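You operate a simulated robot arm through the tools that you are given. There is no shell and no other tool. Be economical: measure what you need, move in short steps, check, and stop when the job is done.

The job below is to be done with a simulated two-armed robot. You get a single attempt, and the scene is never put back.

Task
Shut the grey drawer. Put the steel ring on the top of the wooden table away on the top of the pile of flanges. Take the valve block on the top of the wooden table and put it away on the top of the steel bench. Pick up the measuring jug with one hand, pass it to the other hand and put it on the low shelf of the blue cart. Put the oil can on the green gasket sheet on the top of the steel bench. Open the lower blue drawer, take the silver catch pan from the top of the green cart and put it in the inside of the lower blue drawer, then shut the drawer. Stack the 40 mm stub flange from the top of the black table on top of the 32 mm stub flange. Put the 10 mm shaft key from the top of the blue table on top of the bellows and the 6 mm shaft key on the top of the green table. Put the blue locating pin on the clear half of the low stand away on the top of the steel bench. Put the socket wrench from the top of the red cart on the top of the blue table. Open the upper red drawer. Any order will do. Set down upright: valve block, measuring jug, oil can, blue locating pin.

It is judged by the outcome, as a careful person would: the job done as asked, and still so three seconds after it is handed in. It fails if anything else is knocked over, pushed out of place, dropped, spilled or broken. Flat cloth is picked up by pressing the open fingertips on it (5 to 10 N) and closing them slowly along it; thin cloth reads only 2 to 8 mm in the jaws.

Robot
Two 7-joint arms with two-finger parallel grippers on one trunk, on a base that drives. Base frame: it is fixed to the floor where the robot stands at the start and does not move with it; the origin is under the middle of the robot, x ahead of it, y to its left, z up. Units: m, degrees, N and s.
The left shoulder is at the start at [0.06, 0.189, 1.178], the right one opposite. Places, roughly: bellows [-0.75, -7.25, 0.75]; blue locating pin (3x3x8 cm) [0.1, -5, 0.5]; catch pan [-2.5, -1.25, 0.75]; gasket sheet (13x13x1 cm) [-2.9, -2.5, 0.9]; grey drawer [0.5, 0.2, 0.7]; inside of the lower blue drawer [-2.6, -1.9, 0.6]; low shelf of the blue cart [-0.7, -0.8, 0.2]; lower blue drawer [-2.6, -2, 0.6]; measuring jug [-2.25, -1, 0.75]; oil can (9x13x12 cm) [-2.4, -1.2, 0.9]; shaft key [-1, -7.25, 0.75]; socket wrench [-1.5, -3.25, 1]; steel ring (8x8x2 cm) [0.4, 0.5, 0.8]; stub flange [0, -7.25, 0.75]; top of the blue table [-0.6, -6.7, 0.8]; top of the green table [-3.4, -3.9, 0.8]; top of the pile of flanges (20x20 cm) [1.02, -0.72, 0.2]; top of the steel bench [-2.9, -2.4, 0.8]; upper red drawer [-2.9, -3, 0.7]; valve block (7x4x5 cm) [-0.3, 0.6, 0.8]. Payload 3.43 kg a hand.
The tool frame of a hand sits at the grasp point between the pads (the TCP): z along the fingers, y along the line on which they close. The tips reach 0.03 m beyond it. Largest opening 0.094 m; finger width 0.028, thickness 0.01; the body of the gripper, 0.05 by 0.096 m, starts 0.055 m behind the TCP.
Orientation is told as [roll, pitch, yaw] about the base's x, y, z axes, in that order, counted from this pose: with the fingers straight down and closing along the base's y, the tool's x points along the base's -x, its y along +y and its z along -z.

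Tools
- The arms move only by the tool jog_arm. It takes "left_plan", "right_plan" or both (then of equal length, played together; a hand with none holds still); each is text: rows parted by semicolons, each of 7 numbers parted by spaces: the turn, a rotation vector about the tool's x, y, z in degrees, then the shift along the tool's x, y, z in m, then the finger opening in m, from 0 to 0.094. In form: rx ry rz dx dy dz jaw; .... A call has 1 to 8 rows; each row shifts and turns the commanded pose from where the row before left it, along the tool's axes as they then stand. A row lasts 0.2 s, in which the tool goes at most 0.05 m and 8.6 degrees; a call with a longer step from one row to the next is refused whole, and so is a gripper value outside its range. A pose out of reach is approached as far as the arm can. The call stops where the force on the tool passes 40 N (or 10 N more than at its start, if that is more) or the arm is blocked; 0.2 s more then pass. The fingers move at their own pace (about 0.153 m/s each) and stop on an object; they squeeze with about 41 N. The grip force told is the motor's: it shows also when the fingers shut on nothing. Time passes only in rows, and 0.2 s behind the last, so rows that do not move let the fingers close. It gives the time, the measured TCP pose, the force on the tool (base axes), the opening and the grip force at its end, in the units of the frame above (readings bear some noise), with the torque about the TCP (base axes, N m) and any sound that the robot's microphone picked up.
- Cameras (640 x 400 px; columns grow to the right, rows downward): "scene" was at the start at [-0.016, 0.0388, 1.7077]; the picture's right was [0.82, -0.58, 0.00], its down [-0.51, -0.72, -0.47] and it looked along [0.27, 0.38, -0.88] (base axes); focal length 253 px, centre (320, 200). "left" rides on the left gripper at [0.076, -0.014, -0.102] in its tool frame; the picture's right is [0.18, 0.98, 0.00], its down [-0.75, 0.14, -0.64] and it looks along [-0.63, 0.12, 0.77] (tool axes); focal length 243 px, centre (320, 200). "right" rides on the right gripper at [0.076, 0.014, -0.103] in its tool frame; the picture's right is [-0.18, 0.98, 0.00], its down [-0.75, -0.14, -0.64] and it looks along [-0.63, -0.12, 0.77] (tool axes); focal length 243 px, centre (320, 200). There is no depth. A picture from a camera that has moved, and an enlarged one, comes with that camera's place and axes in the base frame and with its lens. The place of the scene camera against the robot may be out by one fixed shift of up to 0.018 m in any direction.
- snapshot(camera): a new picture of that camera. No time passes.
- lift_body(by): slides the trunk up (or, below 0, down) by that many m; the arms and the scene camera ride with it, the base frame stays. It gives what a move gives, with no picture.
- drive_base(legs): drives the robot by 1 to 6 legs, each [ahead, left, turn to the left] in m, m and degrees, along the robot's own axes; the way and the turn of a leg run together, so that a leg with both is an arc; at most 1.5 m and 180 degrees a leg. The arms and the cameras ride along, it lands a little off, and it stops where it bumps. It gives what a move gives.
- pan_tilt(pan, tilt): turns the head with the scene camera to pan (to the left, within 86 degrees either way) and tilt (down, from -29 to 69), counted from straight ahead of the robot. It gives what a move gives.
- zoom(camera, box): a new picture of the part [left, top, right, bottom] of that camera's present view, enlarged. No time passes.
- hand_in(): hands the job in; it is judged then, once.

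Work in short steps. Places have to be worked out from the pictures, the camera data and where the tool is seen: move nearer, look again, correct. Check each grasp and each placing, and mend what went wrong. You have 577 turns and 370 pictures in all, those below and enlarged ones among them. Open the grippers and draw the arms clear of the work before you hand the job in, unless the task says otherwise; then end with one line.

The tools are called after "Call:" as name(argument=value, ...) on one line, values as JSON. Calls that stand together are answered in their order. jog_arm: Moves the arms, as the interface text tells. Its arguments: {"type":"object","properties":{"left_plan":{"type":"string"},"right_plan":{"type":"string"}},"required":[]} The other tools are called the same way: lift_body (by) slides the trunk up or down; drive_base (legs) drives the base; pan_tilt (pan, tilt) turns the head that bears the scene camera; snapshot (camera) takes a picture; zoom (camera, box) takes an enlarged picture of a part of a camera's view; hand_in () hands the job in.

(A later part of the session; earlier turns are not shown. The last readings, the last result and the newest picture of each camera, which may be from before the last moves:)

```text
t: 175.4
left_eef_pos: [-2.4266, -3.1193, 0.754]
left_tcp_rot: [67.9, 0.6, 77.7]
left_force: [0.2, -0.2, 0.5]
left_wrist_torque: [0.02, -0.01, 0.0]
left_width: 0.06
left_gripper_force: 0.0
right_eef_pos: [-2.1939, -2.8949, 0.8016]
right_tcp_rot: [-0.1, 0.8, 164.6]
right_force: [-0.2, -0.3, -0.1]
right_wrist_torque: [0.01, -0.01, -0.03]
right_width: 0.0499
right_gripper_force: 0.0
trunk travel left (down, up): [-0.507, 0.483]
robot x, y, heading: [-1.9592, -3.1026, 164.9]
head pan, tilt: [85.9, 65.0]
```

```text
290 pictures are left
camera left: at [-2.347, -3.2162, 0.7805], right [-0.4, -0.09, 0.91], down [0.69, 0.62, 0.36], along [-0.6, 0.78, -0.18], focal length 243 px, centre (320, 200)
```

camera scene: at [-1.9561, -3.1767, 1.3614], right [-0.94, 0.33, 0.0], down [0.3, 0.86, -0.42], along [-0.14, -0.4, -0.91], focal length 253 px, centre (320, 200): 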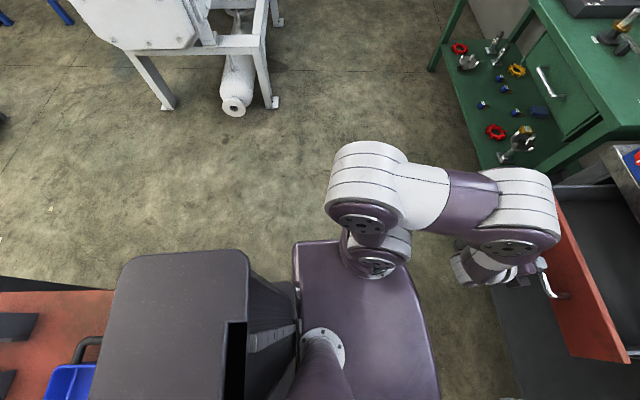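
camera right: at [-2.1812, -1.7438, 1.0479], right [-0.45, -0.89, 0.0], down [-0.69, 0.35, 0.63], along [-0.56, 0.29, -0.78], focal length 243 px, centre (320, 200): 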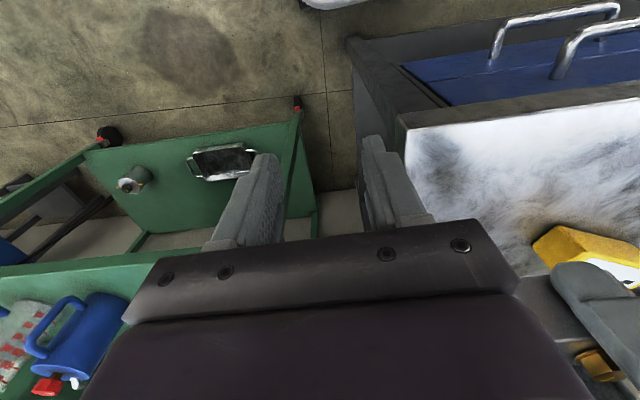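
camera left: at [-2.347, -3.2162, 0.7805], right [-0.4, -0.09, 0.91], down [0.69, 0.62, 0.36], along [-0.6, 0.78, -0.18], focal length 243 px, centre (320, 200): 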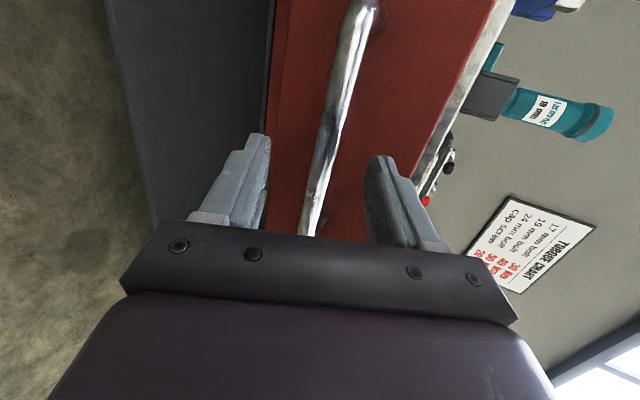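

The upper red drawer stands open ~0.22 m. I withdraw the hand, raise the trunk and straighten the hand.

Call:
jog_arm(left_plan="0 0 0 0 0 -0.025 0.06; 0 0 0 0 0 -0.025 0.06; 0 0 0 0 0.02 -0.01 0.06")

Call:
lift_body(by=0.25)

Call:
jog_arm(left_plan="8.5 0 0 0 0 0 0.06; 8.5 0 0 0 0 0 0.06; 8.5 0 0 0 0 0 0.06; 8.5 0 0 0 0 0 0.06; 8.5 0 0 0 0 0 0.06; 8.5 0 0 0 0 0 0.06; 8.5 0 0 0 0 0 0.06; 8 0 0 0 0 0 0.06")

Call:
jog_arm(left_plan="0 0 -8.5 0 0 0 0.09; 0 0 -8.5 0 0 0 0.09; 0 0 -8.5 0 0 0 0.09; 0 0 -8.5 0 0 0 0.09; 0 0 -8.5 0 0 0 0.09; 0 0 -8.5 0 0 0 0.09; 0 0 -8.5 0 0 0 0.09; 0 0 -8.5 0 0 0 0.09")

Call:
jog_arm(left_plan="0 0 -8.5 0 0 0 0.09; 0 0 -8.5 0 0 0 0.09; 0 0 -2.5 0 0 0 0.09")

```text
t: 176.2
left_eef_pos: [-2.4273, -3.1187, 0.7794]
left_tcp_rot: [67.8, 0.6, 77.7]
left_force: [-0.3, 1.3, -0.1]
left_wrist_torque: [0.0, -0.02, -0.02]
left_width: 0.0604
left_gripper_force: 0.0
left hand out of reach, approached as far as the arm can: row 1, 2
right_eef_pos: [-2.1944, -2.8948, 0.8013]
right_tcp_rot: [-0.1, 0.7, 164.6]
right_force: [-0.7, 0.1, 0.4]
right_wrist_torque: [0.0, -0.01, -0.02]
right_width: 0.0502
right_gripper_force: 0.1
trunk travel left (down, up): [-0.507, 0.483]
robot x, y, heading: [-1.9571, -3.0988, 164.9]
head pan, tilt: [85.9, 65.0]
```

```text
t: 178.8
left_eef_pos: [-2.4278, -3.1192, 1.0284]
left_tcp_rot: [67.7, 0.6, 77.7]
left_force: [-0.5, -0.3, 0.7]
left_wrist_torque: [-0.01, -0.02, -0.01]
left_width: 0.0601
left_gripper_force: 0.0
right_eef_pos: [-2.1939, -2.8954, 1.0506]
right_tcp_rot: [0.0, 0.8, 164.6]
right_force: [0.7, 1.1, 0.2]
right_wrist_torque: [0.02, 0.01, 0.03]
right_width: 0.05
right_gripper_force: 0.1
trunk travel left (down, up): [-0.757, 0.233]
robot x, y, heading: [-1.9567, -3.1023, 164.7]
head pan, tilt: [85.9, 65.0]
```

```text
t: 180.6
left_eef_pos: [-2.4334, -3.1234, 1.0307]
left_tcp_rot: [4.9, 2.0, 78.4]
left_force: [0.0, -0.6, -0.7]
left_wrist_torque: [-0.01, -0.01, 0.01]
left_width: 0.0599
left_gripper_force: 0.0
left hand out of reach, approached as far as the arm can: row 6
right_eef_pos: [-2.1958, -2.8927, 1.0504]
right_tcp_rot: [-0.1, 0.9, 164.5]
right_force: [-1.1, 1.4, -0.2]
right_wrist_torque: [0.02, 0.02, -0.01]
right_width: 0.0498
right_gripper_force: 0.1
trunk travel left (down, up): [-0.757, 0.233]
robot x, y, heading: [-1.9571, -3.0989, 165.0]
head pan, tilt: [85.9, 65.0]
```

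```text
t: 182.4
left_eef_pos: [-2.433, -3.1243, 1.0324]
left_tcp_rot: [3.8, -3.8, 146.2]
left_force: [0.7, 0.5, 0.5]
left_wrist_torque: [-0.01, 0.01, 0.01]
left_width: 0.0902
left_gripper_force: 0.1
right_eef_pos: [-2.1933, -2.8934, 1.0505]
right_tcp_rot: [-0.1, 0.9, 164.5]
right_force: [0.0, 0.1, 0.1]
right_wrist_torque: [0.0, -0.02, 0.01]
right_width: 0.05
right_gripper_force: 0.0
trunk travel left (down, up): [-0.757, 0.233]
robot x, y, heading: [-1.9545, -3.0989, 165.0]
head pan, tilt: [85.9, 65.0]
```

```text
t: 183.2
left_eef_pos: [-2.4325, -3.1238, 1.0332]
left_tcp_rot: [2.1, -5.0, 165.7]
left_force: [0.1, 0.2, -0.7]
left_wrist_torque: [0.01, 0.0, -0.02]
left_width: 0.09
left_gripper_force: 0.1
right_eef_pos: [-2.1947, -2.8935, 1.051]
right_tcp_rot: [-0.1, 0.9, 164.6]
right_force: [-0.6, 0.8, -0.1]
right_wrist_torque: [-0.02, -0.02, 0.02]
right_width: 0.0499
right_gripper_force: 0.1
trunk travel left (down, up): [-0.757, 0.233]
robot x, y, heading: [-1.9558, -3.1003, 164.7]
head pan, tilt: [85.9, 65.0]
```

Hand nearly vertical again. Next is the pan at ≈(-2.6,-1.42): I drive right along the aisle, then forward-right to the green cart.

Call:
jog_arm(left_plan="2.1 5 0 0 0 0 0.09")

Call:
drive_base(legs=[[0, -1.05, 0], [0.3, -0.5, 0]])

Call:
pan_tilt(pan=0, tilt=50)

Call:
snapshot(camera="scene")

```text
t: 183.6
left_eef_pos: [-2.4331, -3.1232, 1.0317]
left_tcp_rot: [0.1, 0.1, 165.8]
left_force: [-0.3, 0.0, -1.0]
left_wrist_torque: [0.02, -0.02, 0.0]
left_width: 0.0901
left_gripper_force: 0.1
right_eef_pos: [-2.1953, -2.8938, 1.0512]
right_tcp_rot: [-0.1, 1.0, 164.5]
right_force: [0.2, 0.0, -0.3]
right_wrist_torque: [0.01, -0.02, 0.02]
right_width: 0.0497
right_gripper_force: 0.0
trunk travel left (down, up): [-0.757, 0.233]
robot x, y, heading: [-1.9557, -3.0995, 164.8]
head pan, tilt: [85.9, 65.0]
```

```text
t: 191.9
left_eef_pos: [-2.3306, -1.5542, 1.0331]
left_tcp_rot: [0.1, -0.1, 166.3]
left_force: [0.3, 0.4, -0.4]
left_wrist_torque: [0.04, 0.01, 0.01]
left_width: 0.09
left_gripper_force: 0.1
right_eef_pos: [-2.0931, -1.3218, 1.0511]
right_tcp_rot: [-0.1, 0.9, 165.1]
right_force: [0.7, -0.5, -0.1]
right_wrist_torque: [-0.01, 0.0, 0.05]
right_width: 0.0501
right_gripper_force: 0.0
trunk travel left (down, up): [-0.757, 0.233]
robot x, y, heading: [-1.8546, -1.5277, 165.5]
head pan, tilt: [85.9, 65.0]
```

```text
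t: 193.5
left_eef_pos: [-2.3305, -1.5553, 1.0322]
left_tcp_rot: [0.1, 0.0, 166.3]
left_force: [-0.4, -0.5, 0.9]
left_wrist_torque: [0.0, 0.0, -0.02]
left_width: 0.0901
left_gripper_force: 0.1
right_eef_pos: [-2.094, -1.3226, 1.0511]
right_tcp_rot: [-0.1, 0.8, 165.1]
right_force: [0.7, 0.5, 0.4]
right_wrist_torque: [0.02, 0.0, 0.03]
right_width: 0.0501
right_gripper_force: 0.0
trunk travel left (down, up): [-0.757, 0.233]
robot x, y, heading: [-1.8518, -1.5255, 165.4]
head pan, tilt: [0.0, 50.0]
```

```text
289 pictures are left
camera scene: at [-1.8644, -1.5369, 1.6295], right [0.25, 0.97, 0.0], down [0.74, -0.19, -0.64], along [-0.62, 0.16, -0.77], focal length 253 px, centre (320, 200)
```

scene: 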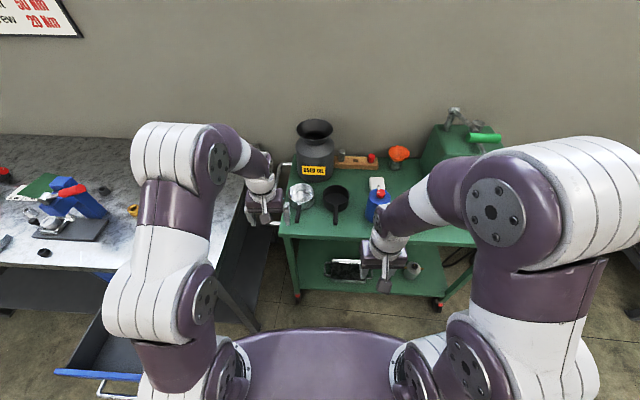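

Call:
zoom(camera="scene", box=[270, 110, 420, 290])

Call:
snapshot(camera="left")

Call:
snapshot(camera="right")

```text
2.22 times, centred on (345, 200) of scene
camera zoom: at [-1.8644, -1.5369, 1.6295], right [0.25, 0.97, 0.0], down [0.74, -0.19, -0.64], along [-0.62, 0.16, -0.77], focal length 563 px, centre (264, 200)
```

zoom: 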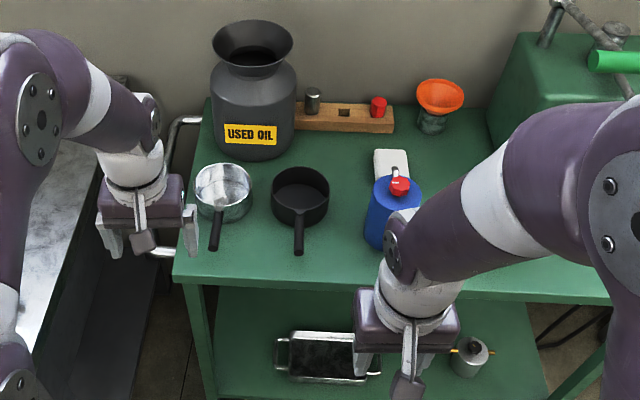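

```text
287 pictures are left
camera left: at [-2.2538, -1.5601, 1.1341], right [-0.05, -1.0, 0.0], down [-0.77, 0.04, 0.64], along [-0.64, 0.03, -0.77], focal length 243 px, centre (320, 200)
```

left: 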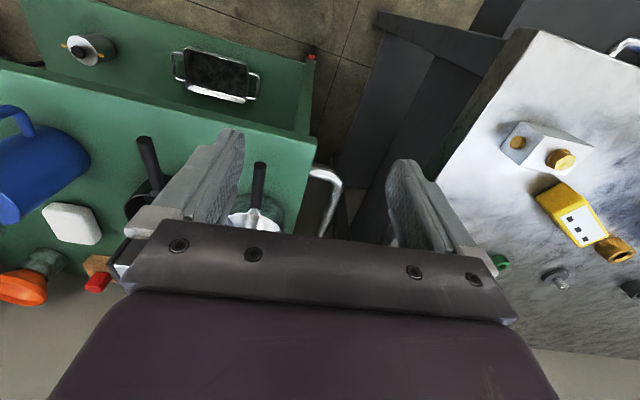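

```text
286 pictures are left
camera right: at [-2.0259, -1.356, 1.1548], right [-0.43, -0.9, 0.0], down [-0.7, 0.33, 0.63], along [-0.57, 0.27, -0.78], focal length 243 px, centre (320, 200)
```

right: 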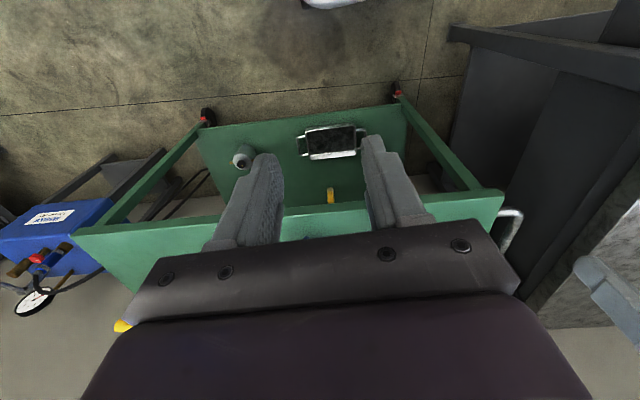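

The silver saucepan (black handle toward me) is the catch pan. I'll grip its left rim. I drive 0.2 m closer, lower the trunk and place the left hand above it for a check.

Call:
drive_base(legs=[[0.19, 0, 0]])

Call:
lift_body(by=-0.12)

Call:
jog_arm(left_plan="0 0 0 -0.03 0.004 0 0.05; 0 0 0 -0.03 0.004 0 0.05; 0 0 0 -0.03 0.004 0 0.05")

Call:
snapshot(camera="left")

```text
t: 195.0
left_eef_pos: [-2.513, -1.5063, 1.0326]
left_tcp_rot: [0.1, 0.0, 166.1]
left_force: [0.1, 0.5, 0.2]
left_wrist_torque: [-0.01, 0.0, 0.0]
left_width: 0.0897
left_gripper_force: 0.1
right_eef_pos: [-2.276, -1.2747, 1.0513]
right_tcp_rot: [-0.2, 0.8, 164.9]
right_force: [-0.1, 0.4, 0.9]
right_wrist_torque: [0.01, 0.0, 0.02]
right_width: 0.0501
right_gripper_force: 0.1
trunk travel left (down, up): [-0.757, 0.233]
robot x, y, heading: [-2.0395, -1.479, 165.2]
head pan, tilt: [0.0, 50.0]
```

```text
t: 196.5
left_eef_pos: [-2.5124, -1.5061, 0.9126]
left_tcp_rot: [0.1, 0.1, 166.1]
left_force: [-0.1, -0.7, 0.5]
left_wrist_torque: [0.01, 0.01, -0.02]
left_width: 0.09
left_gripper_force: 0.1
right_eef_pos: [-2.2762, -1.274, 0.9304]
right_tcp_rot: [-0.1, 0.8, 165.0]
right_force: [-0.5, -0.3, 0.1]
right_wrist_torque: [-0.03, 0.01, 0.02]
right_width: 0.0502
right_gripper_force: 0.0
trunk travel left (down, up): [-0.637, 0.353]
robot x, y, heading: [-2.0385, -1.4788, 165.2]
head pan, tilt: [0.0, 50.0]
```

```text
t: 197.3
left_eef_pos: [-2.6036, -1.494, 0.9092]
left_tcp_rot: [0.1, 0.1, 166.1]
left_force: [0.1, -0.4, 0.1]
left_wrist_torque: [-0.01, 0.0, -0.01]
left_width: 0.0502
left_gripper_force: 0.1
right_eef_pos: [-2.278, -1.2745, 0.9305]
right_tcp_rot: [-0.1, 0.8, 164.9]
right_force: [-0.1, -0.3, -0.4]
right_wrist_torque: [0.04, 0.01, -0.01]
right_width: 0.0501
right_gripper_force: 0.0
trunk travel left (down, up): [-0.637, 0.353]
robot x, y, heading: [-2.0371, -1.4795, 165.3]
head pan, tilt: [0.0, 50.0]
```

```text
285 pictures are left
camera left: at [-2.5274, -1.5007, 1.0126], right [-0.06, -1.0, 0.0], down [-0.77, 0.05, 0.64], along [-0.64, 0.04, -0.77], focal length 243 px, centre (320, 200)
```

left: 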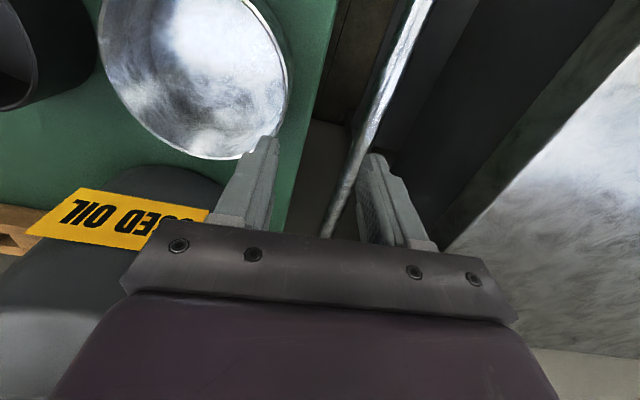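

The pan's centre is ≈(-2.557,-1.425) with rim at ≈0.84. I move over its left rim and check again.

Call:
jog_arm(left_plan="0 0 0 0.028 -0.0214 0 0.045; 0 0 0 0 0 0 0.045")

Call:
snapshot(camera="left")

Call:
zoom(camera="scene", box=[220, 120, 420, 280])

```text
t: 197.9
left_eef_pos: [-2.5728, -1.4827, 0.911]
left_tcp_rot: [0.1, 0.1, 166.1]
left_force: [0.6, 0.3, 0.5]
left_wrist_torque: [-0.01, -0.03, 0.01]
left_width: 0.045
left_gripper_force: 0.0
right_eef_pos: [-2.2761, -1.2745, 0.9303]
right_tcp_rot: [-0.1, 0.9, 164.9]
right_force: [-0.2, -0.3, 0.2]
right_wrist_torque: [0.01, -0.04, 0.03]
right_width: 0.0502
right_gripper_force: 0.0
trunk travel left (down, up): [-0.637, 0.353]
robot x, y, heading: [-2.0383, -1.4779, 165.0]
head pan, tilt: [0.0, 50.0]
```

```text
284 pictures are left
camera left: at [-2.496, -1.4874, 1.0121], right [-0.06, -1.0, 0.0], down [-0.77, 0.05, 0.64], along [-0.64, 0.04, -0.77], focal length 243 px, centre (320, 200)
```

left: 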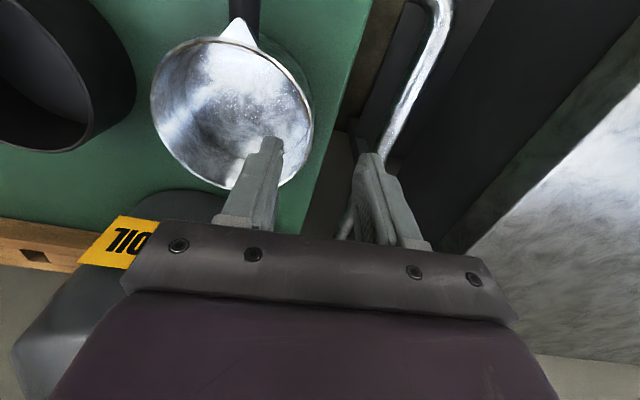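

```text
2.50 times, centred on (320, 200) of scene
camera zoom: at [-2.0482, -1.4893, 1.5095], right [0.26, 0.97, 0.0], down [0.74, -0.2, -0.64], along [-0.62, 0.16, -0.77], focal length 633 px, centre (320, 200)
```

zoom: 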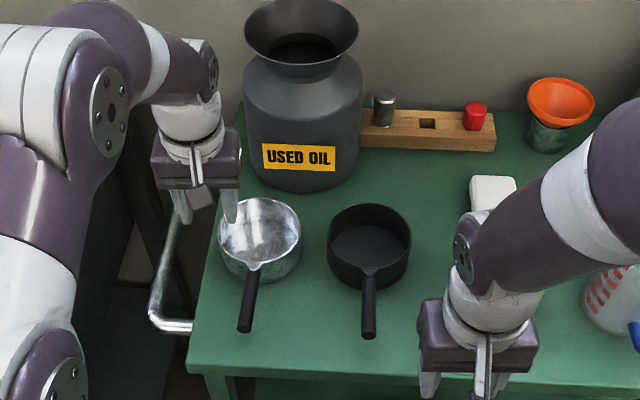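

Rim ≈0.842, TCP nearly over its left side; shift 7 mm toward the pan and descend ~7 cm, then close.

Call:
jog_arm(left_plan="0 0 0 0.0045 -0.007 0 0.045; 0 0 0 0 0 0.03 0.045; 0 0 0 0 0 0.025 0.045; 0 0 0 0 0 0.015 0.045")

Call:
snapshot(camera="left")

```text
t: 198.9
left_eef_pos: [-2.5655, -1.4765, 0.8403]
left_tcp_rot: [0.1, 0.0, 166.0]
left_force: [0.0, -0.7, -0.4]
left_wrist_torque: [0.02, 0.0, -0.07]
left_width: 0.045
left_gripper_force: 0.0
right_eef_pos: [-2.2767, -1.275, 0.9306]
right_tcp_rot: [-0.1, 0.9, 164.8]
right_force: [0.0, 0.4, 0.6]
right_wrist_torque: [-0.05, -0.05, 0.01]
right_width: 0.0501
right_gripper_force: 0.1
trunk travel left (down, up): [-0.637, 0.353]
robot x, y, heading: [-2.0332, -1.4799, 165.1]
head pan, tilt: [0.0, 50.0]
```

```text
282 pictures are left
camera left: at [-2.4883, -1.4826, 0.942], right [-0.06, -1.0, 0.0], down [-0.77, 0.05, 0.64], along [-0.64, 0.04, -0.77], focal length 243 px, centre (320, 200)
```

left: 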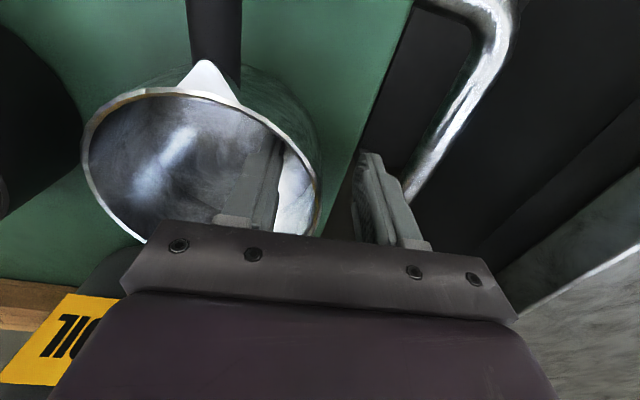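

The rim is straddled. Close and lift a little.

Call:
jog_arm(left_plan="0 0 0 0 0 0 0.0; 0 0 0 0 0 0 0.0; 0 0 0 0 0 0 0.0; 0 0 0 0 0 -0.02 0.0; 0 0 0 0 0 -0.03 0.0; 0 0 0 0 0 -0.03 0.0; 0 0 0 0 0 0 0.0")

Call:
snapshot(camera="left")

Call:
zoom(camera="scene", box=[220, 120, 420, 280])

```text
t: 200.5
left_eef_pos: [-2.5634, -1.4761, 0.9205]
left_tcp_rot: [0.1, 0.0, 166.1]
left_force: [0.6, 0.5, -0.8]
left_wrist_torque: [-0.04, 0.09, 0.0]
left_width: 0.0067
left_gripper_force: 40.3
right_eef_pos: [-2.2763, -1.2746, 0.9301]
right_tcp_rot: [-0.1, 0.8, 164.9]
right_force: [0.4, 0.1, 0.4]
right_wrist_torque: [0.01, 0.01, 0.0]
right_width: 0.0501
right_gripper_force: 0.1
trunk travel left (down, up): [-0.637, 0.353]
robot x, y, heading: [-2.0396, -1.4802, 165.1]
head pan, tilt: [0.0, 50.0]
```

```text
281 pictures are left
camera left: at [-2.4875, -1.4819, 1.0225], right [-0.06, -1.0, 0.0], down [-0.77, 0.05, 0.64], along [-0.64, 0.04, -0.77], focal length 243 px, centre (320, 200)
```

left: 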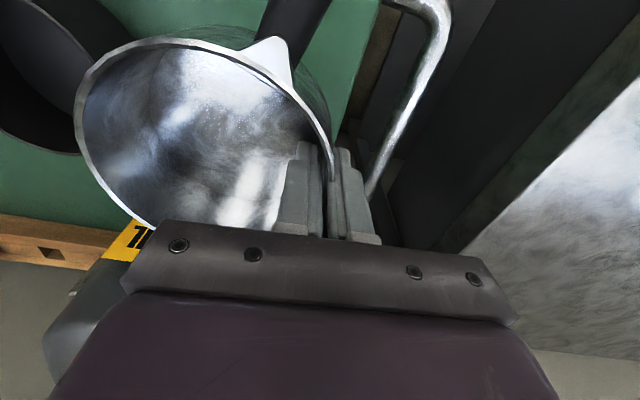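

```text
2.50 times, centred on (320, 200) of scene
camera zoom: at [-2.0476, -1.4887, 1.5095], right [0.26, 0.97, 0.0], down [0.74, -0.2, -0.64], along [-0.62, 0.16, -0.77], focal length 633 px, centre (320, 200)
```

zoom: 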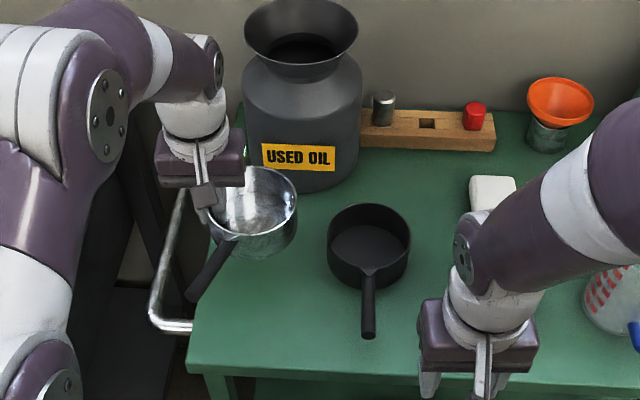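

Pan held level by its rim (handle swung ~30° left). I raise the trunk, back off, slide left in front of the drawer, and will rotate the pan so the handle lies along the drawer.

Call:
lift_body(by=0.12)

Call:
drive_base(legs=[[-0.36, 0, -0.8], [-0.05, 0.48, 0]])

Call:
jog_arm(left_plan="0 0 -8.5 0.02 0 0 0; 0 0 -8.5 0.0 0 0 0; 0 0 -8.5 0.0 0 0 0; 0 0 -8.5 0 0 0 0; 0 0 -8.5 0 0 0 0; 0 0 -8.5 0 0 0 0; 0 0 -8.5 0 0 0 0; 0 0 -8.5 0 0 0 0")

Call:
pan_tilt(pan=15, tilt=60)

Call:
snapshot(camera="scene")

```text
t: 202.0
left_eef_pos: [-2.5651, -1.4767, 1.0392]
left_tcp_rot: [0.1, 0.2, 166.1]
left_force: [-0.4, -0.1, -1.4]
left_wrist_torque: [-0.07, 0.09, 0.01]
left_width: 0.0068
left_gripper_force: 40.8
right_eef_pos: [-2.2755, -1.2755, 1.0506]
right_tcp_rot: [0.0, 0.7, 164.9]
right_force: [-0.1, 0.9, 0.5]
right_wrist_torque: [0.02, 0.01, 0.0]
right_width: 0.0499
right_gripper_force: 0.0
trunk travel left (down, up): [-0.757, 0.233]
robot x, y, heading: [-2.0389, -1.4805, 165.4]
head pan, tilt: [0.0, 50.0]
```

```text
t: 206.8
left_eef_pos: [-2.303, -2.04, 1.0401]
left_tcp_rot: [0.1, 0.1, 165.2]
left_force: [1.4, -0.3, -2.0]
left_wrist_torque: [-0.08, 0.05, -0.03]
left_width: 0.0065
left_gripper_force: 40.7
right_eef_pos: [-2.0108, -1.8436, 1.0509]
right_tcp_rot: [-0.1, 0.9, 163.9]
right_force: [0.2, 0.0, -0.2]
right_wrist_torque: [-0.05, 0.02, -0.02]
right_width: 0.0501
right_gripper_force: 0.1
trunk travel left (down, up): [-0.757, 0.233]
robot x, y, heading: [-1.7708, -2.0524, 164.1]
head pan, tilt: [0.0, 50.0]
```

```text
t: 208.6
left_eef_pos: [-2.283, -2.0448, 1.0406]
left_tcp_rot: [0.1, -0.1, -126.8]
left_force: [0.5, 0.3, -2.7]
left_wrist_torque: [-0.07, -0.05, -0.01]
left_width: 0.0069
left_gripper_force: 41.0
right_eef_pos: [-2.0116, -1.8426, 1.0506]
right_tcp_rot: [-0.1, 0.8, 163.8]
right_force: [-0.1, -0.1, -0.3]
right_wrist_torque: [0.0, 0.02, 0.06]
right_width: 0.05
right_gripper_force: 0.1
trunk travel left (down, up): [-0.757, 0.233]
robot x, y, heading: [-1.781, -2.0523, 164.3]
head pan, tilt: [0.0, 50.0]
```

```text
t: 209.4
left_eef_pos: [-2.2827, -2.0454, 1.0406]
left_tcp_rot: [0.0, 0.0, -127.0]
left_force: [0.0, 0.3, -1.8]
left_wrist_torque: [-0.05, -0.04, -0.01]
left_width: 0.0068
left_gripper_force: 40.9
right_eef_pos: [-2.0118, -1.8435, 1.0514]
right_tcp_rot: [-0.1, 0.8, 164.0]
right_force: [0.3, -0.1, -0.9]
right_wrist_torque: [0.01, -0.02, 0.01]
right_width: 0.0501
right_gripper_force: 0.1
trunk travel left (down, up): [-0.757, 0.233]
robot x, y, heading: [-1.7788, -2.0545, 164.2]
head pan, tilt: [15.0, 60.0]
```

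```text
279 pictures are left
camera scene: at [-1.7785, -2.0813, 1.617], right [0.02, 1.0, 0.0], down [0.87, -0.01, -0.5], along [-0.5, 0.01, -0.87], focal length 253 px, centre (320, 200)
```

scene: 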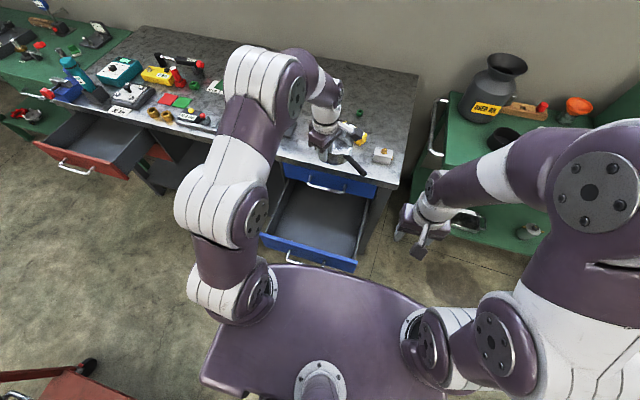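

Now I finish the rotation and move the pan over the middle of the open drawer.

Call:
jog_arm(left_plan="0 0 -8.5 0 0 0 0; 0 0 -8.5 0 0 0 0; 0 0 -8.5 0 0 0 0; 0 0 -8.5 0 0 0 0; 0 0 -3 0 0 0 0; 0 0 0 -0.036 0.03 0 0; 0 0 0 -0.0355 0.03 0 0; 0 0 0 0 0.016 0 0")

Call:
lift_body(by=-0.2)

Call:
snapshot(camera="scene")

Call:
snapshot(camera="left")

```text
t: 211.2
left_eef_pos: [-2.2076, -2.1156, 1.0412]
left_tcp_rot: [0.2, -0.2, -89.9]
left_force: [-0.1, -0.1, -2.4]
left_wrist_torque: [-0.03, -0.08, 0.01]
left_width: 0.007
left_gripper_force: 40.8
right_eef_pos: [-2.0113, -1.8433, 1.0512]
right_tcp_rot: [0.0, 0.8, 163.9]
right_force: [-0.1, -0.2, 0.6]
right_wrist_torque: [-0.02, -0.01, -0.01]
right_width: 0.05
right_gripper_force: 0.1
trunk travel left (down, up): [-0.757, 0.233]
robot x, y, heading: [-1.7783, -2.0503, 164.1]
head pan, tilt: [15.0, 60.0]
```

```text
t: 213.3
left_eef_pos: [-2.2071, -2.1166, 0.841]
left_tcp_rot: [-0.1, 0.0, -90.0]
left_force: [-0.4, 0.5, -2.5]
left_wrist_torque: [-0.06, -0.07, 0.01]
left_width: 0.0069
left_gripper_force: 40.9
right_eef_pos: [-2.0103, -1.8425, 0.8523]
right_tcp_rot: [0.0, 0.8, 163.9]
right_force: [0.2, -0.3, -0.3]
right_wrist_torque: [0.03, -0.01, 0.0]
right_width: 0.05
right_gripper_force: 0.0
trunk travel left (down, up): [-0.557, 0.433]
robot x, y, heading: [-1.7755, -2.0538, 164.1]
head pan, tilt: [15.0, 60.0]
```

```text
278 pictures are left
camera scene: at [-1.7783, -2.0815, 1.417], right [0.01, 1.0, 0.0], down [0.87, -0.01, -0.5], along [-0.5, 0.01, -0.87], focal length 253 px, centre (320, 200)
```

scene: 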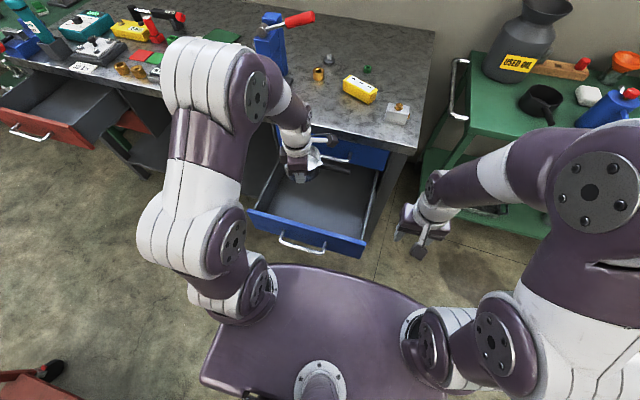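

```text
277 pictures are left
camera left: at [-2.2223, -2.0416, 0.9428], right [0.98, 0.18, 0.0], down [0.14, -0.75, 0.64], along [0.12, -0.63, -0.77], focal length 243 px, centre (320, 200)
```

left: 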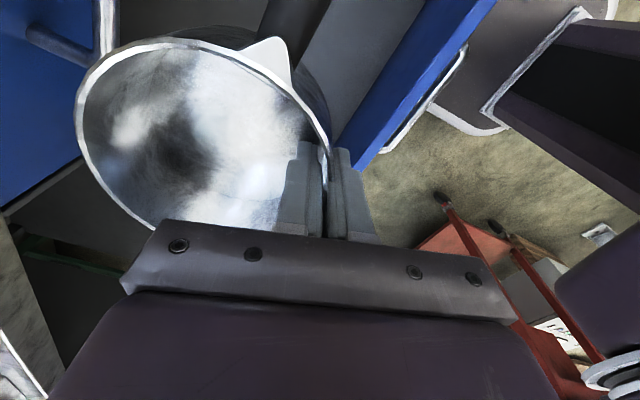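

The far rim would pass the upper handle with little clearance, so I shift 2 cm back toward me, then lower further.

Call:
jog_arm(left_plan="0 0 0 -0.006 0.022 0 0; 0 0 0 0 0 0 0")

Call:
lift_body(by=-0.1)

Call:
snapshot(camera="left")

Call:
zoom(camera="scene", box=[220, 100, 420, 280])

```text
t: 213.9
left_eef_pos: [-2.185, -2.1224, 0.8415]
left_tcp_rot: [0.0, -0.1, -90.0]
left_force: [-0.1, -0.9, -2.0]
left_wrist_torque: [-0.06, -0.09, -0.01]
left_width: 0.0069
left_gripper_force: 40.3
right_eef_pos: [-2.0118, -1.8425, 0.8505]
right_tcp_rot: [-0.1, 1.0, 163.9]
right_force: [-0.7, 0.3, 0.2]
right_wrist_torque: [0.01, 0.01, 0.0]
right_width: 0.05
right_gripper_force: 0.0
trunk travel left (down, up): [-0.557, 0.433]
robot x, y, heading: [-1.7743, -2.056, 164.3]
head pan, tilt: [15.0, 60.0]
```

```text
t: 215.3
left_eef_pos: [-2.1856, -2.1227, 0.741]
left_tcp_rot: [0.0, 0.0, -89.9]
left_force: [1.0, -0.3, -1.8]
left_wrist_torque: [-0.05, -0.07, 0.03]
left_width: 0.0065
left_gripper_force: 41.4
right_eef_pos: [-2.0102, -1.8428, 0.7502]
right_tcp_rot: [-0.1, 0.8, 163.9]
right_force: [0.2, -0.5, 0.2]
right_wrist_torque: [0.0, 0.0, -0.02]
right_width: 0.0504
right_gripper_force: 0.1
trunk travel left (down, up): [-0.457, 0.533]
robot x, y, heading: [-1.7806, -2.0475, 164.2]
head pan, tilt: [15.0, 60.0]
```

```text
276 pictures are left
camera left: at [-2.2, -2.0481, 0.8427], right [0.98, 0.18, 0.0], down [0.14, -0.75, 0.64], along [0.12, -0.63, -0.77], focal length 243 px, centre (320, 200)
```

left: 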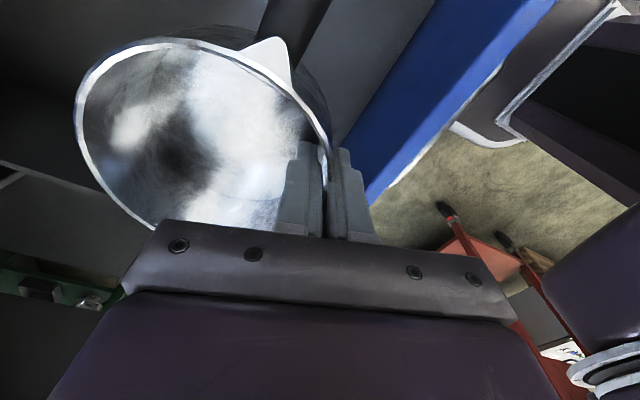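

```text
2.22 times, centred on (320, 190) of scene
camera zoom: at [-1.7782, -2.0815, 1.317], right [0.01, 1.0, 0.0], down [0.87, -0.01, -0.5], along [-0.5, 0.01, -0.87], focal length 563 px, centre (320, 222)
```

zoom: 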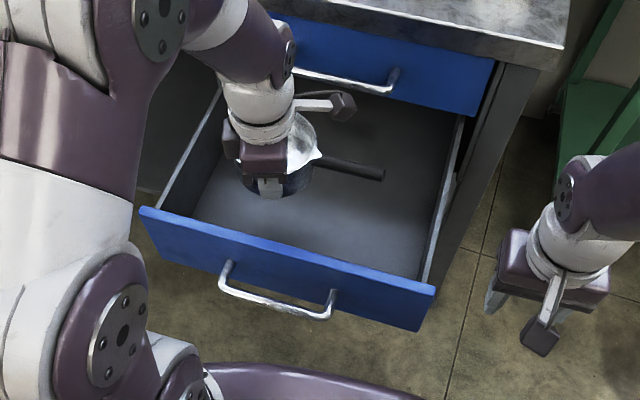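

The pan is well inside the drawer outline. I lower with the arm until it touches the floor of the drawer.

Call:
jog_arm(left_plan="0 0 0 0 0 0.03 0; 0 0 0 0 0 0.03 0; 0 0 0 0 0 0.02 0; 0 0 0 0 0 0.01 0; 0 0 0 0 0 0.01 0; 0 0 0 0 0 0.008 0; 0 0 0 0 0 0.008 0; 0 0 0 0 0 0.008 0")

Call:
zoom(camera="scene", box=[220, 100, 420, 280])

```text
t: 217.1
left_eef_pos: [-2.1862, -2.1241, 0.6158]
left_tcp_rot: [0.0, -0.1, -89.9]
left_force: [0.0, 0.9, -2.8]
left_wrist_torque: [-0.04, -0.1, -0.02]
left_width: 0.0069
left_gripper_force: 40.9
right_eef_pos: [-2.0115, -1.8436, 0.7511]
right_tcp_rot: [-0.1, 0.9, 163.9]
right_force: [0.0, 0.2, 0.2]
right_wrist_torque: [0.0, -0.01, 0.02]
right_width: 0.0501
right_gripper_force: 0.1
trunk travel left (down, up): [-0.457, 0.533]
robot x, y, heading: [-1.7755, -2.05, 164.1]
head pan, tilt: [15.0, 60.0]
```

```text
2.22 times, centred on (320, 190) of scene
camera zoom: at [-1.7785, -2.0814, 1.317], right [0.01, 1.0, 0.0], down [0.87, -0.01, -0.5], along [-0.5, 0.01, -0.87], focal length 563 px, centre (320, 222)
```

zoom: 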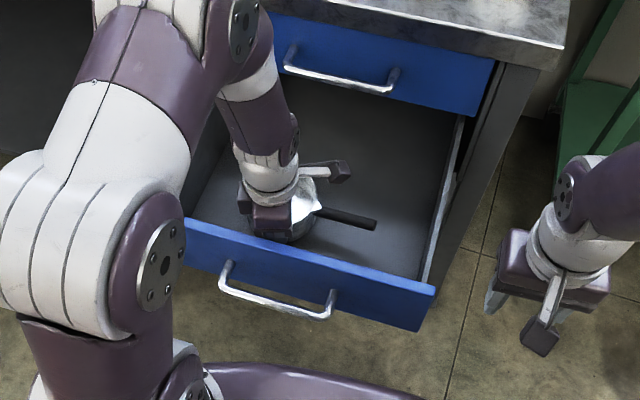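

Call:
jog_arm(left_plan="0 0 0 0 0 0.006 0; 0 0 0 0 0 0.006 0; 0 0 0 0 0 0.006 0; 0 0 0 0 0 0.006 0; 0 0 0 0 0 0.005 0")

Call:
snapshot(camera="left")

```text
t: 218.1
left_eef_pos: [-2.1884, -2.1216, 0.5983]
left_tcp_rot: [-0.5, 0.1, -89.9]
left_force: [0.2, 1.1, 29.2]
left_wrist_torque: [-0.11, -0.57, -0.06]
left_width: 0.0067
left_gripper_force: 41.0
right_eef_pos: [-2.0091, -1.8437, 0.751]
right_tcp_rot: [0.0, 0.8, 163.9]
right_force: [-0.1, -0.4, 1.7]
right_wrist_torque: [0.01, -0.01, 0.01]
right_width: 0.0501
right_gripper_force: 0.0
trunk travel left (down, up): [-0.457, 0.533]
robot x, y, heading: [-1.7752, -2.0493, 164.1]
head pan, tilt: [15.0, 60.0]
stopped in row 5 (left hand): the force on the tool passed its limit at 62 N (the readings are from after the stop); the commanded pose is now the measured one
```

```text
273 pictures are left
camera left: at [-2.2015, -2.0471, 0.6999], right [0.98, 0.19, -0.01], down [0.15, -0.75, 0.64], along [0.11, -0.63, -0.77], focal length 243 px, centre (320, 200)
```

left: 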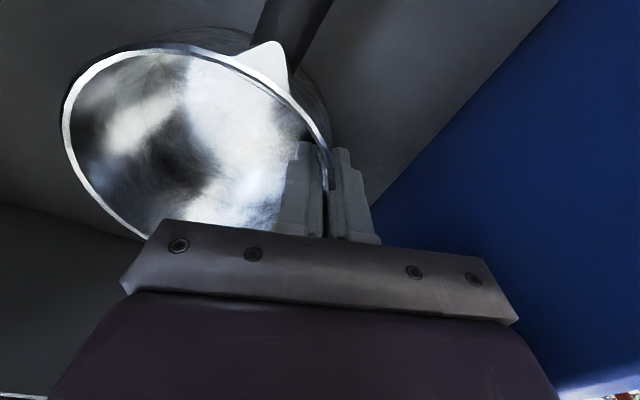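

Contact with the drawer floor. I open modestly and lift straight up.

Call:
jog_arm(left_plan="0 0 0 0 0 -0.001 0.02; 0 0 0 0 0 0 0.03; 0 0 0 0 0 -0.02 0.03; 0 0 0 0 0 -0.04 0.03; 0 0 0 0 0 -0.04 0.03; 0 0 0 0 0 -0.04 0.03")

Call:
snapshot(camera="left")

```text
t: 219.5
left_eef_pos: [-2.1849, -2.1214, 0.7377]
left_tcp_rot: [-0.2, -0.1, -89.9]
left_force: [0.3, -0.7, -0.1]
left_wrist_torque: [-0.01, 0.02, 0.0]
left_width: 0.0302
left_gripper_force: 0.1
right_eef_pos: [-2.0107, -1.8433, 0.75]
right_tcp_rot: [-0.2, 0.8, 163.9]
right_force: [-0.1, -0.4, 0.5]
right_wrist_torque: [-0.01, 0.0, 0.04]
right_width: 0.0502
right_gripper_force: 0.0
trunk travel left (down, up): [-0.457, 0.533]
robot x, y, heading: [-1.7731, -2.0485, 164.1]
head pan, tilt: [15.0, 60.0]
```

```text
272 pictures are left
camera left: at [-2.1997, -2.0462, 0.8394], right [0.98, 0.19, 0.0], down [0.14, -0.75, 0.64], along [0.12, -0.63, -0.77], focal length 243 px, centre (320, 200)
```

left: 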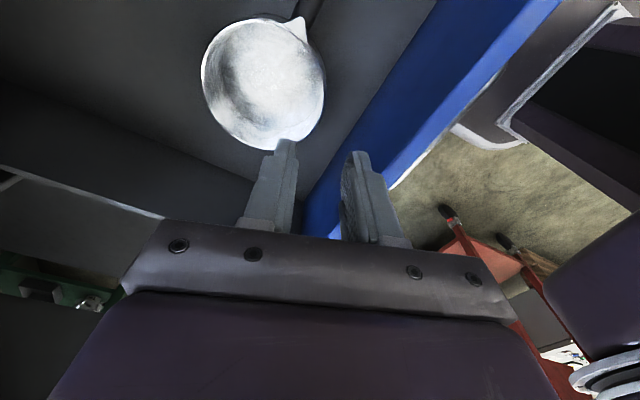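

The pan sits in the drawer. Now I raise and re-orient the left hand (back to neutral yaw, then fingers tilted forward, closed) and back off to push the drawer shut.

Call:
jog_arm(left_plan="0 0 0 0 0 -0.04 0; 0 0 0 0 0 -0.04 0; 0 0 8.5 0 0 0 0; 0 0 8.5 0 0 0 0; 0 0 8.5 0 0 0 0; 0 0 8.5 0 0 0 0; 0 0 8.5 0 0 0 0; 0 0 8.5 0 0 0 0")

Call:
drive_base(legs=[[-0.28, 0, 0]])

Call:
jog_arm(left_plan="0 0 8.5 0 0 0 0; 0 0 8.5 0 0 0 0; 0 0 8.5 0 0 0 0; 0 0 8.5 0 0 0 0; 0 0 8.5 0 0 0 0; 0 0 8.5 0 0 0 0; 0 0 3 -0.03 0 0 0; 0 0 0 -0.03 0 0 0")

Call:
jog_arm(left_plan="0 -8.5 0 0 0 0 0; 0 -8.5 0 0 0 0 0; 0 -8.5 0 0 0 0 0; 0 -8.5 0 0 0 0 0; 0 -8.5 0 0 0 0 0; 0 -8.5 0 0 0 0 0; 0 -8.5 0 0 0 0 0")

Call:
snapshot(camera="scene")

```text
t: 221.3
left_eef_pos: [-2.1859, -2.1226, 0.8173]
left_tcp_rot: [-0.1, -0.2, -141.1]
left_force: [-1.0, -0.4, -0.5]
left_wrist_torque: [0.02, 0.0, 0.0]
left_width: 0.0
left_gripper_force: 33.0
right_eef_pos: [-2.0112, -1.8422, 0.7501]
right_tcp_rot: [-0.1, 0.9, 164.0]
right_force: [-1.0, -0.8, -0.4]
right_wrist_torque: [0.0, 0.01, -0.02]
right_width: 0.0499
right_gripper_force: 0.1
trunk travel left (down, up): [-0.457, 0.533]
robot x, y, heading: [-1.7755, -2.054, 164.1]
head pan, tilt: [15.0, 60.0]
```

```text
t: 223.2
left_eef_pos: [-1.9192, -2.1983, 0.8163]
left_tcp_rot: [-0.1, -0.3, -140.8]
left_force: [0.5, 0.2, 0.3]
left_wrist_torque: [0.0, -0.01, -0.01]
left_width: 0.0
left_gripper_force: 32.6
right_eef_pos: [-1.744, -1.9182, 0.7507]
right_tcp_rot: [-0.1, 0.7, 163.9]
right_force: [0.2, 0.4, -0.4]
right_wrist_torque: [0.03, 0.01, 0.0]
right_width: 0.0498
right_gripper_force: 0.2
trunk travel left (down, up): [-0.457, 0.533]
robot x, y, heading: [-1.5073, -2.1274, 164.3]
head pan, tilt: [15.0, 60.0]
```

```text
t: 225.0
left_eef_pos: [-1.9821, -2.1837, 0.8164]
left_tcp_rot: [0.0, -0.1, 165.1]
left_force: [0.4, 0.6, 0.6]
left_wrist_torque: [0.02, 0.01, -0.01]
left_width: 0.0001
left_gripper_force: 33.8
right_eef_pos: [-1.745, -1.9186, 0.7502]
right_tcp_rot: [-0.2, 0.8, 163.9]
right_force: [0.2, -0.2, -0.3]
right_wrist_torque: [0.05, -0.03, -0.02]
right_width: 0.05
right_gripper_force: 0.1
trunk travel left (down, up): [-0.457, 0.533]
robot x, y, heading: [-1.5114, -2.13, 164.2]
head pan, tilt: [15.0, 60.0]
```

```text
t: 226.6
left_eef_pos: [-1.9782, -2.1844, 0.8181]
left_tcp_rot: [0.3, -59.6, 164.8]
left_force: [-0.2, 0.3, 0.7]
left_wrist_torque: [-0.02, -0.01, 0.0]
left_width: 0.0002
left_gripper_force: 33.3
left hand out of reach, approached as far as the arm can: row 5
right_eef_pos: [-1.7455, -1.918, 0.7497]
right_tcp_rot: [-0.1, 0.8, 163.8]
right_force: [0.4, -0.1, 0.1]
right_wrist_torque: [0.02, 0.0, -0.02]
right_width: 0.05
right_gripper_force: 0.0
trunk travel left (down, up): [-0.457, 0.533]
robot x, y, heading: [-1.5099, -2.1276, 164.1]
head pan, tilt: [15.0, 60.0]
```

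```text
271 pictures are left
camera scene: at [-1.5122, -2.1569, 1.317], right [0.01, 1.0, 0.0], down [0.87, -0.01, -0.5], along [-0.5, 0.01, -0.87], focal length 253 px, centre (320, 200)
```

scene: 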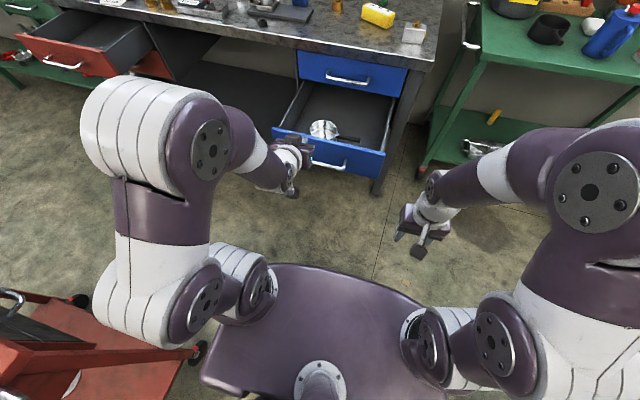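

The pan lies in the drawer as wanted. I shift right 4 cm, lower to handle height, and push by driving ahead.

Call:
drive_base(legs=[[0, -0.04, 0]])

Call:
lift_body(by=-0.185)

Call:
drive_base(legs=[[0.15, 0, 0]])

Call:
snapshot(camera="scene")

```text
t: 227.5
left_eef_pos: [-1.9671, -2.1455, 0.8171]
left_tcp_rot: [0.5, -59.6, 164.9]
left_force: [0.5, 0.2, 0.1]
left_wrist_torque: [0.01, 0.02, 0.03]
left_width: 0.0001
left_gripper_force: 32.7
right_eef_pos: [-1.7332, -1.8796, 0.7506]
right_tcp_rot: [0.0, 0.8, 163.9]
right_force: [0.1, 0.1, -0.7]
right_wrist_torque: [-0.04, -0.01, -0.04]
right_width: 0.05
right_gripper_force: 0.0
trunk travel left (down, up): [-0.457, 0.533]
robot x, y, heading: [-1.497, -2.0879, 164.2]
head pan, tilt: [15.0, 60.0]
```

```text
t: 229.5
left_eef_pos: [-1.9664, -2.1465, 0.632]
left_tcp_rot: [0.2, -59.7, 165.0]
left_force: [-0.8, 0.3, 0.1]
left_wrist_torque: [0.0, 0.04, -0.03]
left_width: 0.0
left_gripper_force: 33.0
right_eef_pos: [-1.7327, -1.8797, 0.565]
right_tcp_rot: [-0.1, 0.7, 163.9]
right_force: [0.0, -0.8, 0.9]
right_wrist_torque: [0.0, -0.05, 0.01]
right_width: 0.0499
right_gripper_force: 0.1
trunk travel left (down, up): [-0.272, 0.718]
robot x, y, heading: [-1.4993, -2.0909, 164.1]
head pan, tilt: [15.0, 60.0]
```

```text
t: 230.9
left_eef_pos: [-2.1132, -2.1047, 0.6327]
left_tcp_rot: [0.2, -59.7, 164.9]
left_force: [-0.1, 1.1, 0.6]
left_wrist_torque: [-0.01, -0.01, -0.02]
left_width: 0.0002
left_gripper_force: 33.2
right_eef_pos: [-1.8802, -1.8394, 0.5649]
right_tcp_rot: [-0.1, 0.8, 163.9]
right_force: [-0.1, -0.3, 0.3]
right_wrist_torque: [-0.01, 0.04, -0.03]
right_width: 0.05
right_gripper_force: 0.1
trunk travel left (down, up): [-0.272, 0.718]
robot x, y, heading: [-1.6443, -2.0486, 164.2]
head pan, tilt: [15.0, 60.0]
```

```text
270 pictures are left
camera scene: at [-1.6473, -2.0771, 1.1319], right [0.01, 1.0, 0.0], down [0.87, -0.01, -0.5], along [-0.5, 0.01, -0.87], focal length 253 px, centre (320, 200)
```

scene: 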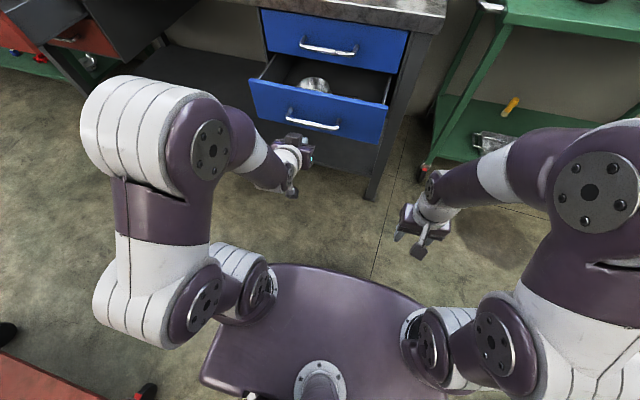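

The drawer is being pushed in. I continue.

Call:
drive_base(legs=[[0.13, 0, 0]])

Call:
drive_base(legs=[[0.08, 0, 0]])

Call:
snapshot(camera="scene")

```text
t: 232.2
left_eef_pos: [-2.2368, -2.0697, 0.6315]
left_tcp_rot: [0.3, -59.8, 164.8]
left_force: [-0.6, -0.2, -0.4]
left_wrist_torque: [-0.03, -0.01, 0.01]
left_width: 0.0
left_gripper_force: 32.7
right_eef_pos: [-2.0037, -1.8049, 0.5651]
right_tcp_rot: [-0.1, 0.8, 163.9]
right_force: [-0.1, -0.1, 0.1]
right_wrist_torque: [0.03, -0.01, 0.01]
right_width: 0.0501
right_gripper_force: 0.0
trunk travel left (down, up): [-0.272, 0.718]
robot x, y, heading: [-1.7713, -2.0134, 164.1]
head pan, tilt: [15.0, 60.0]
```

```text
t: 233.4
left_eef_pos: [-2.3122, -2.0479, 0.6333]
left_tcp_rot: [0.2, -59.6, 164.8]
left_force: [2.9, -0.7, 1.7]
left_wrist_torque: [0.04, 0.02, -0.04]
left_width: 0.0
left_gripper_force: 33.6
right_eef_pos: [-2.0804, -1.7822, 0.565]
right_tcp_rot: [0.0, 0.8, 163.9]
right_force: [-0.2, 0.2, 0.1]
right_wrist_torque: [0.03, -0.03, 0.01]
right_width: 0.05
right_gripper_force: 0.1
trunk travel left (down, up): [-0.272, 0.718]
robot x, y, heading: [-1.8458, -1.9932, 164.2]
head pan, tilt: [15.0, 60.0]
stopped in leg 1: the force on the tool passed its limit at 110 N (the readings are from after the stop); the commanded pose is now the measured one
```

```text
269 pictures are left
camera scene: at [-1.8466, -2.0205, 1.1319], right [0.01, 1.0, 0.0], down [0.87, -0.01, -0.5], along [-0.5, 0.01, -0.87], focal length 253 px, centre (320, 200)
```

scene: 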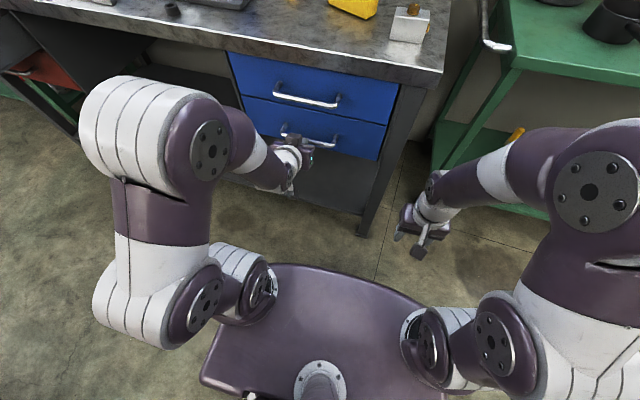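

Call:
zoom(camera="scene", box=[210, 30, 450, 200])

```text
2.35 times, centred on (330, 115) of scene
camera zoom: at [-1.8466, -2.0205, 1.1319], right [0.01, 1.0, 0.0], down [0.87, -0.01, -0.5], along [-0.5, 0.01, -0.87], focal length 596 px, centre (296, 400)
```

zoom: 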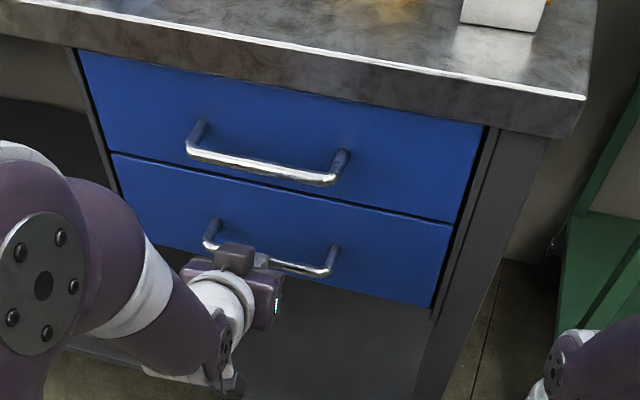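

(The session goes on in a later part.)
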